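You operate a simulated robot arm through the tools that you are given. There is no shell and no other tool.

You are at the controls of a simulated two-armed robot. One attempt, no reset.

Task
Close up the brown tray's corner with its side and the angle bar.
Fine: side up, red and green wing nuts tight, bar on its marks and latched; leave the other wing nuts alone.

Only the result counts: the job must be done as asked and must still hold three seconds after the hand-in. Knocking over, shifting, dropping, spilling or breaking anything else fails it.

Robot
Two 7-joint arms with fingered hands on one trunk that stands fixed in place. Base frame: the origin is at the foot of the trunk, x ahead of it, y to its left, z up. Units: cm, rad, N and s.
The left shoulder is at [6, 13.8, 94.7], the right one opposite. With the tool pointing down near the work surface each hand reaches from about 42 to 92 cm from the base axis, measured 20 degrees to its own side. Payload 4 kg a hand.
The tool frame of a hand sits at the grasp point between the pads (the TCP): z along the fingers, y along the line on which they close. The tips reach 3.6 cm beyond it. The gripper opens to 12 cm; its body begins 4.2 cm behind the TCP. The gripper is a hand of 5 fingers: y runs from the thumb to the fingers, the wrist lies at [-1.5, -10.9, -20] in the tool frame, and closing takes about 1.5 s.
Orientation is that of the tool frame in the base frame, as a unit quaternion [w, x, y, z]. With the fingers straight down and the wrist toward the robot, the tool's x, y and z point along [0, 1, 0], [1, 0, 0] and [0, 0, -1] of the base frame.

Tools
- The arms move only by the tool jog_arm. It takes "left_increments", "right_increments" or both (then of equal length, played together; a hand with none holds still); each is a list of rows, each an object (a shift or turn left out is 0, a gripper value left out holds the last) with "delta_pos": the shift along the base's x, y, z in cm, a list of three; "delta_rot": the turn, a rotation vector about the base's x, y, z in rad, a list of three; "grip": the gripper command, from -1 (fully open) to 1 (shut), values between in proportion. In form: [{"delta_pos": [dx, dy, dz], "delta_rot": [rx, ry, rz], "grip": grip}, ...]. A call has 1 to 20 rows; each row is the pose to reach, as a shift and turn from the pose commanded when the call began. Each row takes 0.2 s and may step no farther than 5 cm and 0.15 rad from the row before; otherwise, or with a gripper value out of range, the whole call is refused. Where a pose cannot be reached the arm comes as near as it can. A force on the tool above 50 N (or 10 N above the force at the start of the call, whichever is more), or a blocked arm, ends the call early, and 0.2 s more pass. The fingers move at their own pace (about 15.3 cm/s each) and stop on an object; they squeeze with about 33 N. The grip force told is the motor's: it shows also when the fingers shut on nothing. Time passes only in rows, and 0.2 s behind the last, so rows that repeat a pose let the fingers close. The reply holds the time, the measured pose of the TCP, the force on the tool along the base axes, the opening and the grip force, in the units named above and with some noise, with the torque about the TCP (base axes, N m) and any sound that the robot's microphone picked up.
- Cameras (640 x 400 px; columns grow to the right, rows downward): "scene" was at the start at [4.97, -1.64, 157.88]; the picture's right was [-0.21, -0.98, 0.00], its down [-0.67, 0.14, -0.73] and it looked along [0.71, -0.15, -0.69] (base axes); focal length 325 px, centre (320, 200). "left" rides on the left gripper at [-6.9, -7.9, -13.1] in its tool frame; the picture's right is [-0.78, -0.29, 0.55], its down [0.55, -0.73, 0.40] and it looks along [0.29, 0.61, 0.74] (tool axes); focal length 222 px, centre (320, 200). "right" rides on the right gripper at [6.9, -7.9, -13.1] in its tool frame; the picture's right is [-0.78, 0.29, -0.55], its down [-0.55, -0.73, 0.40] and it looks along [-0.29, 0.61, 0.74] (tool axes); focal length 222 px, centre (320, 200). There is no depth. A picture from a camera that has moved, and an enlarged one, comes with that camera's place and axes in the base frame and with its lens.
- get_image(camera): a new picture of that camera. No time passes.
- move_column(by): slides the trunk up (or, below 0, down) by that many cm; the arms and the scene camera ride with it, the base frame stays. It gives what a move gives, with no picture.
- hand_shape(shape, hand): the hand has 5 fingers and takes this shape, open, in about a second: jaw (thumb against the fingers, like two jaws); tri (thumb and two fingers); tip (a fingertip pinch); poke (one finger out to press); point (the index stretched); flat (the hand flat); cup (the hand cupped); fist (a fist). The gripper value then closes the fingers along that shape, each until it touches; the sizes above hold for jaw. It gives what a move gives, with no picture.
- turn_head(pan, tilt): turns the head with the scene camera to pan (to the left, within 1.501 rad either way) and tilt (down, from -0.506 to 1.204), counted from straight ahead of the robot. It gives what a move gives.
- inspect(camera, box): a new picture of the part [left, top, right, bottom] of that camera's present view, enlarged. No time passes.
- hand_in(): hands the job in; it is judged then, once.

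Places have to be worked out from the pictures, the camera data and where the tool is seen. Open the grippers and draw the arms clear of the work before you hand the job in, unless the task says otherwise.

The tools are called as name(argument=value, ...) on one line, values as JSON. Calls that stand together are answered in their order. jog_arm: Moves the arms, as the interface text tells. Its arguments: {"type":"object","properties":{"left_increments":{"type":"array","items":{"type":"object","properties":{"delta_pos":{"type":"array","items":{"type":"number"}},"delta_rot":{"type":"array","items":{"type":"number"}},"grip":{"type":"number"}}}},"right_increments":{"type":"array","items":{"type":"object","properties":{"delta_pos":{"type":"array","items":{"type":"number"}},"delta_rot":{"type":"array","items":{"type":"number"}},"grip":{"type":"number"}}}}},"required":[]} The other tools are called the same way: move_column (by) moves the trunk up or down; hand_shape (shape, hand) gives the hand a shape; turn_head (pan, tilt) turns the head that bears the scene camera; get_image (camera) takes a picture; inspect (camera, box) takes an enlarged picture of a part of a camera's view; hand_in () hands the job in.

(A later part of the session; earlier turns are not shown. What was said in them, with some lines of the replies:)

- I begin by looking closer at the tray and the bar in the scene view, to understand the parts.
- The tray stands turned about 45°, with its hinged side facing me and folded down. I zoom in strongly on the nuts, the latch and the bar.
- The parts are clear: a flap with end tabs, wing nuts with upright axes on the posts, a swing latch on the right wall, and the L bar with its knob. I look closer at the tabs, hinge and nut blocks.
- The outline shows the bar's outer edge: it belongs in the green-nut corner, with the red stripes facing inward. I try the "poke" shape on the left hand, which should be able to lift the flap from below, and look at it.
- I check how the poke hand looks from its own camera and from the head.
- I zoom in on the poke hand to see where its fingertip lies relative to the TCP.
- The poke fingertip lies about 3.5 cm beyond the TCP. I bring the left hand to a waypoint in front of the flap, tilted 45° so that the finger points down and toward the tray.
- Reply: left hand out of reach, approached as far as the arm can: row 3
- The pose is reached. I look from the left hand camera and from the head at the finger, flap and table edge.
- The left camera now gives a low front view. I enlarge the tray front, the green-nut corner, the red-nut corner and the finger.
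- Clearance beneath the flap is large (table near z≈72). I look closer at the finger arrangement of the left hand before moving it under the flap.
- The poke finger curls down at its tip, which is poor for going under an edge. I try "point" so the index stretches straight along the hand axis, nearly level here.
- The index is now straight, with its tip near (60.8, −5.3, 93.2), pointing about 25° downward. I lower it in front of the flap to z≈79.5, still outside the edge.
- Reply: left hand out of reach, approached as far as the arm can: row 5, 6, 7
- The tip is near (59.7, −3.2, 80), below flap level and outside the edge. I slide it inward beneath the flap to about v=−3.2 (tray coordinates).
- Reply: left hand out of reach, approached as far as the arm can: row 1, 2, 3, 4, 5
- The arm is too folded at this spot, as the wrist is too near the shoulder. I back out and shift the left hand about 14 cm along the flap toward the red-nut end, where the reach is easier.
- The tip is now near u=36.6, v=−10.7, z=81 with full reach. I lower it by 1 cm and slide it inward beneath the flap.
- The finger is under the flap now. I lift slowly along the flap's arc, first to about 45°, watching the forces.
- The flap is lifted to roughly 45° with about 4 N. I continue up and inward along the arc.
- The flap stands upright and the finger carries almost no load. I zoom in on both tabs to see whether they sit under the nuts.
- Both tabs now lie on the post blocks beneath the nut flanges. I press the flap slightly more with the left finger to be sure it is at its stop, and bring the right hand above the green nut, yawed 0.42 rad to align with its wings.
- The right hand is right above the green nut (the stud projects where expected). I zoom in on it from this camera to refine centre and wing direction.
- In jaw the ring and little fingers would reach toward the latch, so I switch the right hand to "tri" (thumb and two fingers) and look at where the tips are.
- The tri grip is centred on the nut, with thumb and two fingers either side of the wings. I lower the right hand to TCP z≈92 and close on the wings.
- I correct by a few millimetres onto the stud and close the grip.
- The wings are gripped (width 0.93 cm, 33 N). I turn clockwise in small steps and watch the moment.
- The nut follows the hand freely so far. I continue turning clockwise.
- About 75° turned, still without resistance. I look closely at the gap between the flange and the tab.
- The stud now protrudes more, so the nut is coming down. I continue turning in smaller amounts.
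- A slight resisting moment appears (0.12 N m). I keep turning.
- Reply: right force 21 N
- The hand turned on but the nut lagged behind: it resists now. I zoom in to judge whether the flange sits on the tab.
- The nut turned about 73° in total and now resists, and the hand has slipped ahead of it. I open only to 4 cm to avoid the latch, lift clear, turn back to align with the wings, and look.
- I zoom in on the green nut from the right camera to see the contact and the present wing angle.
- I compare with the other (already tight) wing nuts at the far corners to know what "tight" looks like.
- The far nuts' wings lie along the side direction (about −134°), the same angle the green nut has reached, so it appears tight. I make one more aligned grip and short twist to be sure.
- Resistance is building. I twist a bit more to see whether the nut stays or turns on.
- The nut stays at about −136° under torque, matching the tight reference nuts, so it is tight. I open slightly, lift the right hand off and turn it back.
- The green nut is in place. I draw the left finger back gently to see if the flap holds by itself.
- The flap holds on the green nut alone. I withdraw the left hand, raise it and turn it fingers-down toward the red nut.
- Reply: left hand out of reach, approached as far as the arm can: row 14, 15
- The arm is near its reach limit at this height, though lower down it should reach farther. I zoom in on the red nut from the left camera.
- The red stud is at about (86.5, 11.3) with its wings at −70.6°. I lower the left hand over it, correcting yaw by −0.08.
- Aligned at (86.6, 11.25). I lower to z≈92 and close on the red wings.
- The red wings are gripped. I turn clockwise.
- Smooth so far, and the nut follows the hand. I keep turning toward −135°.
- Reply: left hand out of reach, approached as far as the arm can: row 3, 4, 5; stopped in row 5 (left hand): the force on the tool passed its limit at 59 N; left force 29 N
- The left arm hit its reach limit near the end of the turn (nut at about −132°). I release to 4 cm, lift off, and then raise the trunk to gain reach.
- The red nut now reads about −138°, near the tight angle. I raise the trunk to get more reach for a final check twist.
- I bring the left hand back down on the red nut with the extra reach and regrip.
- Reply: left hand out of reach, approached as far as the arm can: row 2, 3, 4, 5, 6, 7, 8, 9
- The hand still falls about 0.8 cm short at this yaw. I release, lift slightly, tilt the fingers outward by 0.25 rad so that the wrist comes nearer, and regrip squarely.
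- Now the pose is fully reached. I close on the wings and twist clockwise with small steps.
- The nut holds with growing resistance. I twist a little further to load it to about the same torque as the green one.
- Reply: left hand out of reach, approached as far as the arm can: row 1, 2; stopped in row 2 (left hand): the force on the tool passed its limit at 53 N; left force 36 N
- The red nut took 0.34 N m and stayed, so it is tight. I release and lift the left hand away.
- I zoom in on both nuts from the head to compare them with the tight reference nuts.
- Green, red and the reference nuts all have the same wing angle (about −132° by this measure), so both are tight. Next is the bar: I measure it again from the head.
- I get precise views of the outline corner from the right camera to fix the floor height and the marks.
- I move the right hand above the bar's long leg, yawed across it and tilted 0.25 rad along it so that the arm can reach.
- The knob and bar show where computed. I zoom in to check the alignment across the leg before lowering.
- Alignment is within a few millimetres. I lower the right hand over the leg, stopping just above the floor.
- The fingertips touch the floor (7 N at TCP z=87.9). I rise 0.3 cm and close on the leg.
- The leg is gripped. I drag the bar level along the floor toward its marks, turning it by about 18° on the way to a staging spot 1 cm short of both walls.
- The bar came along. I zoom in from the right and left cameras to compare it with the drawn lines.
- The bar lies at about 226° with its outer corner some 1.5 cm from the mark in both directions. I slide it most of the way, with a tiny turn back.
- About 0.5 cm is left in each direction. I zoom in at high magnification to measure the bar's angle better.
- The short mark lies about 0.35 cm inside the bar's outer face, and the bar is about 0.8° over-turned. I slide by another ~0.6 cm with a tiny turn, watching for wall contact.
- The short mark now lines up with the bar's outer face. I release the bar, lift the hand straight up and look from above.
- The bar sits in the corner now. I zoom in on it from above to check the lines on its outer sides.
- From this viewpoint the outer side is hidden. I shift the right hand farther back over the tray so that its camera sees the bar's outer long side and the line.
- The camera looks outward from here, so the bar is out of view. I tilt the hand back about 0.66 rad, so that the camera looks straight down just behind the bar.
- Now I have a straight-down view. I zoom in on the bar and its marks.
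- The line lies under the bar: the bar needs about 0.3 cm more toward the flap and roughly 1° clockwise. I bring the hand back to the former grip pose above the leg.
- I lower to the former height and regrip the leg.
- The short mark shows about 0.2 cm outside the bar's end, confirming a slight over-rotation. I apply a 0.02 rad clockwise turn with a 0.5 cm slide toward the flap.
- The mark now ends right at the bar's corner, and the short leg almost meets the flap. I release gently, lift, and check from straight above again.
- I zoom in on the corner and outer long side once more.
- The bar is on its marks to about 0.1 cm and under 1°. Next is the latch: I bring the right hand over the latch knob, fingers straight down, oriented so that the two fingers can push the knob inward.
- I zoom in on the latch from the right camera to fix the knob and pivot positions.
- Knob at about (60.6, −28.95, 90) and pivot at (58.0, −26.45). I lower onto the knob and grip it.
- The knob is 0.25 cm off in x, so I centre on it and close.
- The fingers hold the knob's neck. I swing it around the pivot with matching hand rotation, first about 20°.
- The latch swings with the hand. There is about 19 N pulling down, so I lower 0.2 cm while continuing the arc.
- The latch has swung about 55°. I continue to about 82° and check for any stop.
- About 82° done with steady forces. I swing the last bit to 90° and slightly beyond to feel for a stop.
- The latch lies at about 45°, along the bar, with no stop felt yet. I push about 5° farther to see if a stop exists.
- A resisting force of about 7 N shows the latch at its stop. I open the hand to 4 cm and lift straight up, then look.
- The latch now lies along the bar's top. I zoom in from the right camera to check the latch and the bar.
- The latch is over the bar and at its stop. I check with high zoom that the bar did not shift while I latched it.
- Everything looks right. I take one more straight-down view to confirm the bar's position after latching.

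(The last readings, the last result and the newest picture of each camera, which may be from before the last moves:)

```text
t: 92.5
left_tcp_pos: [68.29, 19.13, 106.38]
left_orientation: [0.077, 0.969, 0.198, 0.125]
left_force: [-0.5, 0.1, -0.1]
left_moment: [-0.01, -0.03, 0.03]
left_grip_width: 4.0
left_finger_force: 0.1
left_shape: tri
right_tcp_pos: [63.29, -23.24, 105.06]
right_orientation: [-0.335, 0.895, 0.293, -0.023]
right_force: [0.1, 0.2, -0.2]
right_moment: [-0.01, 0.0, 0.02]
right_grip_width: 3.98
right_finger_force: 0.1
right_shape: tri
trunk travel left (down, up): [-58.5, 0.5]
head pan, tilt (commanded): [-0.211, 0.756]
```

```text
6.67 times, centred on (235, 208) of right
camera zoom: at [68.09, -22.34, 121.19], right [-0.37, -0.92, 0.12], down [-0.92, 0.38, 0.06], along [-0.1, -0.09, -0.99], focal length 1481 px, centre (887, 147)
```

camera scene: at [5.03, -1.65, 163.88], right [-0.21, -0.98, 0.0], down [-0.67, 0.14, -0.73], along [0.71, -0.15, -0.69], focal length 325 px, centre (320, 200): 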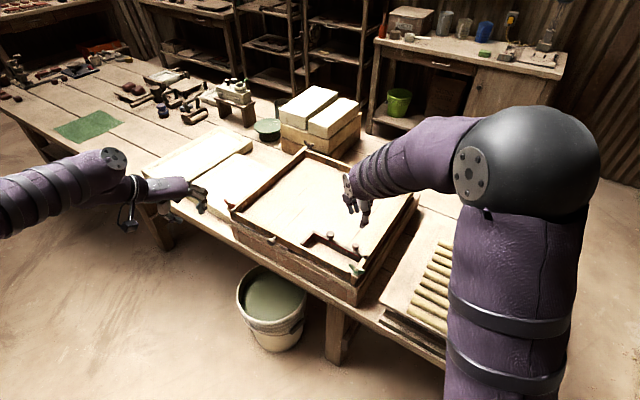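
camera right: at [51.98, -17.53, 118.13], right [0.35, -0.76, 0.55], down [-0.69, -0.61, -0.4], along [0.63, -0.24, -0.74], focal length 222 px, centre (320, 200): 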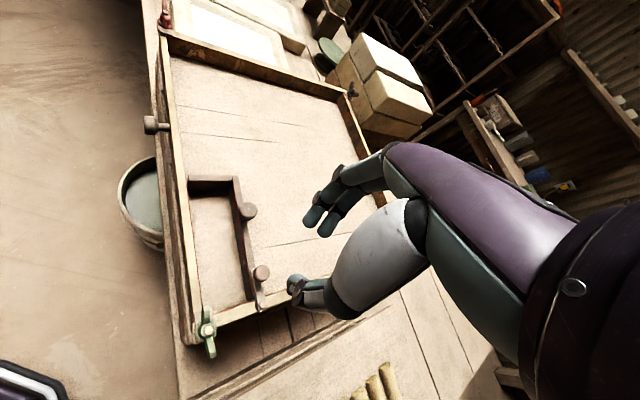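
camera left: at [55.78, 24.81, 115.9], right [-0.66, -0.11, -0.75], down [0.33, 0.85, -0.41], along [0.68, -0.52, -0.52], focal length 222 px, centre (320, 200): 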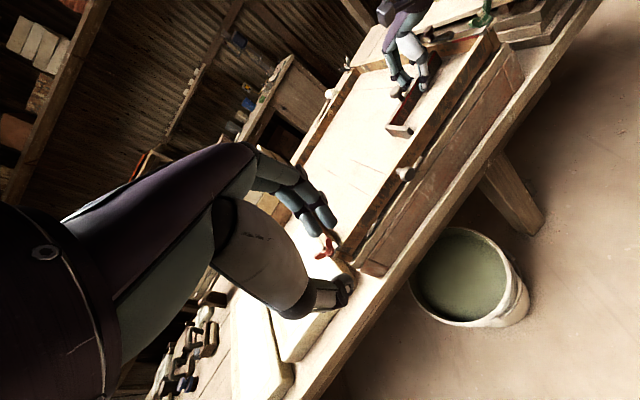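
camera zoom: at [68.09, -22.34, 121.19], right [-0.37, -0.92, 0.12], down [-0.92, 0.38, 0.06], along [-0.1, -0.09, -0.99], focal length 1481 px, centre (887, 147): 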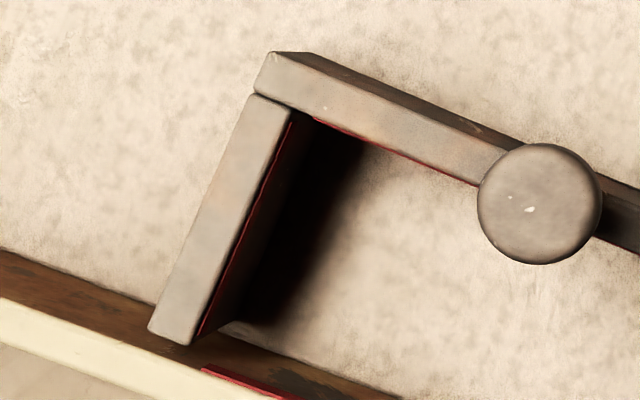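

The bar is unmoved, exactly on its marks, and the latch lies over it. I withdraw both arms from the work and open the hands.

jog_arm(right_increments=[{"delta_pos": [0, 0, 3.0]}, {"delta_pos": [-0.5, 0, 6.5], "delta_rot": [-0.0497, -0.0619, 0.1083]}, {"delta_pos": [-1.5, 0, 9.5], "delta_rot": [-0.0993, -0.1238, 0.2167]}, {"delta_pos": [-3.0, 0, 12.0], "delta_rot": [-0.149, -0.1857, 0.325]}, {"delta_pos": [-5.0, -0.5, 14.0], "delta_rot": [-0.1987, -0.2476, 0.4333]}, {"delta_pos": [-7.0, -1.0, 15.0], "delta_rot": [-0.2483, -0.3094, 0.5417]}, {"delta_pos": [-9.0, -2.0, 16.0], "delta_rot": [-0.298, -0.3713, 0.65]}, {"delta_pos": [-11.0, -3.0, 16.0], "delta_rot": [-0.3477, -0.4332, 0.7583]}, {"delta_pos": [-13.0, -4.0, 16.0], "delta_rot": [-0.3973, -0.4951, 0.8667]}, {"delta_pos": [-14.5, -5.0, 16.0], "delta_rot": [-0.447, -0.557, 0.975]}, {"delta_pos": [-14.5, -5.0, 16.0], "delta_rot": [-0.447, -0.557, 0.975], "grip": -1}, {"delta_pos": [-14.5, -5.0, 16.0], "delta_rot": [-0.447, -0.557, 0.975], "grip": -1}, {"delta_pos": [-14.5, -5.0, 16.0], "delta_rot": [-0.447, -0.557, 0.975], "grip": -1}], left_increments=[{"delta_pos": [0, 0, 1.5]}, {"delta_pos": [-1, 0, 3.0]}, {"delta_pos": [-2.5, 0.5, 4.5]}, {"delta_pos": [-4.0, 1.0, 6.0]}, {"delta_pos": [-5.5, 1.5, 7.0]}, {"delta_pos": [-7.0, 2.0, 8.0]}, {"delta_pos": [-8.5, 2.5, 9.0]}, {"delta_pos": [-10.0, 3.0, 10.0]}, {"delta_pos": [-11.0, 3.5, 10.0]}, {"delta_pos": [-12.0, 4.0, 10.0]}, {"delta_pos": [-12.0, 4.0, 10.0], "grip": -1}, {"delta_pos": [-12.0, 4.0, 10.0], "grip": -1}, {"delta_pos": [-12.0, 4.0, 10.0], "grip": -1}])

get_image(camera="scene")

inspect(camera="scene", box=[210, 130, 430, 300])

get_image(camera="right")

```text
t: 95.3
left_tcp_pos: [56.42, 23.3, 116.5]
left_orientation: [0.078, 0.969, 0.197, 0.126]
left_force: [-0.1, 0.3, -0.2]
left_moment: [-0.02, -0.04, 0.01]
left_grip_width: 11.93
left_finger_force: 0.1
left_shape: tri
right_tcp_pos: [48.77, -28.18, 120.95]
right_orientation: [0.0, 0.678, 0.735, 0.0]
right_force: [0.5, 0.5, -0.4]
right_moment: [0.01, 0.01, -0.03]
right_grip_width: 11.96
right_finger_force: 0.1
right_shape: tri
trunk travel left (down, up): [-58.5, 0.5]
head pan, tilt (commanded): [-0.211, 0.756]
```

```text
taken
camera scene: at [5.0, -1.63, 163.88], right [-0.21, -0.98, 0.0], down [-0.67, 0.14, -0.73], along [0.71, -0.15, -0.69], focal length 325 px, centre (320, 200)
```

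scene: 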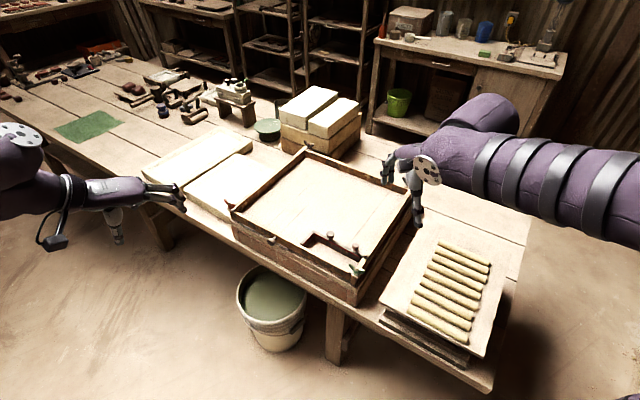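

```text
2.35 times, centred on (320, 215) of scene
camera zoom: at [5.0, -1.63, 163.88], right [-0.21, -0.98, 0.0], down [-0.67, 0.14, -0.73], along [0.71, -0.15, -0.69], focal length 765 px, centre (320, 165)
```

zoom: 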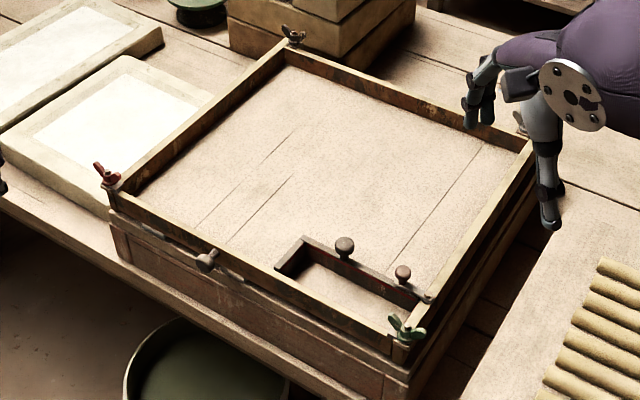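

```text
taken
camera right: at [40.28, -21.9, 134.19], right [0.35, -0.76, 0.55], down [-0.69, -0.61, -0.4], along [0.63, -0.24, -0.74], focal length 222 px, centre (320, 200)
```

right: 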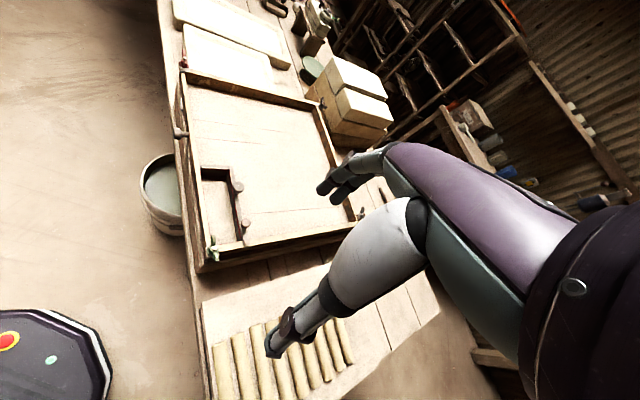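

Both arms are clear. I take a last close look at both nuts, the tabs and the latch before handing in.

inspect(camera="scene", box=[222, 182, 262, 212])

inspect(camera="scene", box=[336, 236, 384, 282])

inspect(camera="right", box=[170, 50, 200, 80])

```text
13.33 times, centred on (242, 197) of scene
camera zoom: at [5.0, -1.63, 163.88], right [-0.21, -0.98, 0.0], down [-0.67, 0.14, -0.73], along [0.71, -0.15, -0.69], focal length 4333 px, centre (1360, 240)
```

zoom: 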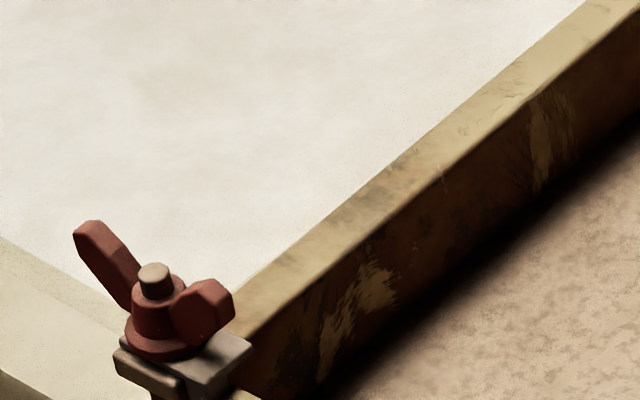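

```text
8.70 times, centred on (360, 259) of scene
camera zoom: at [5.0, -1.63, 163.88], right [-0.21, -0.98, 0.0], down [-0.67, 0.14, -0.73], along [0.71, -0.15, -0.69], focal length 2826 px, centre (-28, -313)
```

zoom: 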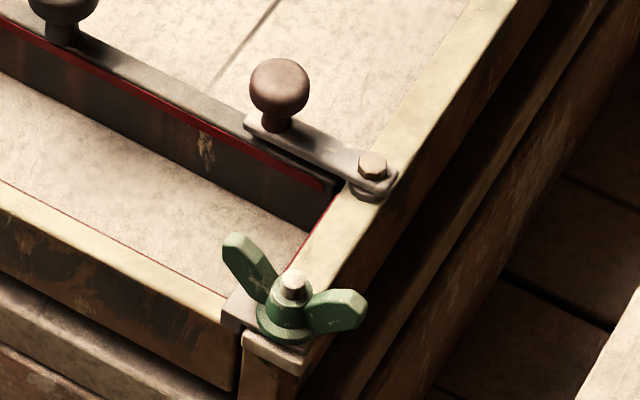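

```text
13.33 times, centred on (185, 65) of right
camera zoom: at [40.28, -21.9, 134.19], right [0.35, -0.76, 0.55], down [-0.69, -0.61, -0.4], along [0.63, -0.24, -0.74], focal length 2962 px, centre (2120, 2000)
```

zoom: 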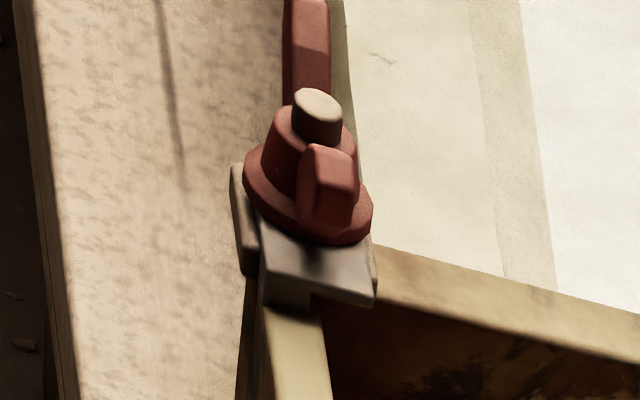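

The side is upright with both tabs clamped under the red and green nuts. The bar is on its marks with the latch over it, the other nuts are untouched, and both arms are clear with open hands. I hand in the job.

hand_in()

```text
The job is handed in.
```

I raised the tray's side, tightened both wing nuts, set the angle bar on its marks and latched it, then handed the job in. No verdict came back, so here is what I saw and measured before the hand-in.

- **Side:** it stands upright with both end tabs under the red and green wing nuts. It held on its own after the green nut was tightened.
- **Green and red wing nuts:** both sit at the same wing angle as the far-corner nuts. Both stopped turning under a twist of about 0.3 N·m (green 0.31, red 0.34).
- **Angle bar:** it sits within about 0.2 cm of the drawn outline, with the red stripes facing inward. A top view after latching showed it had not moved.
- **Latch:** it is swung over the bar's end as far as it would go, where it pushed back with about 7 N. I heard no click, so I judged it latched by that stop and by sight.
- **Everything else:** I left the other wing nuts alone and saw nothing else shifted in the last pictures. Both hands are open and clear of the work.
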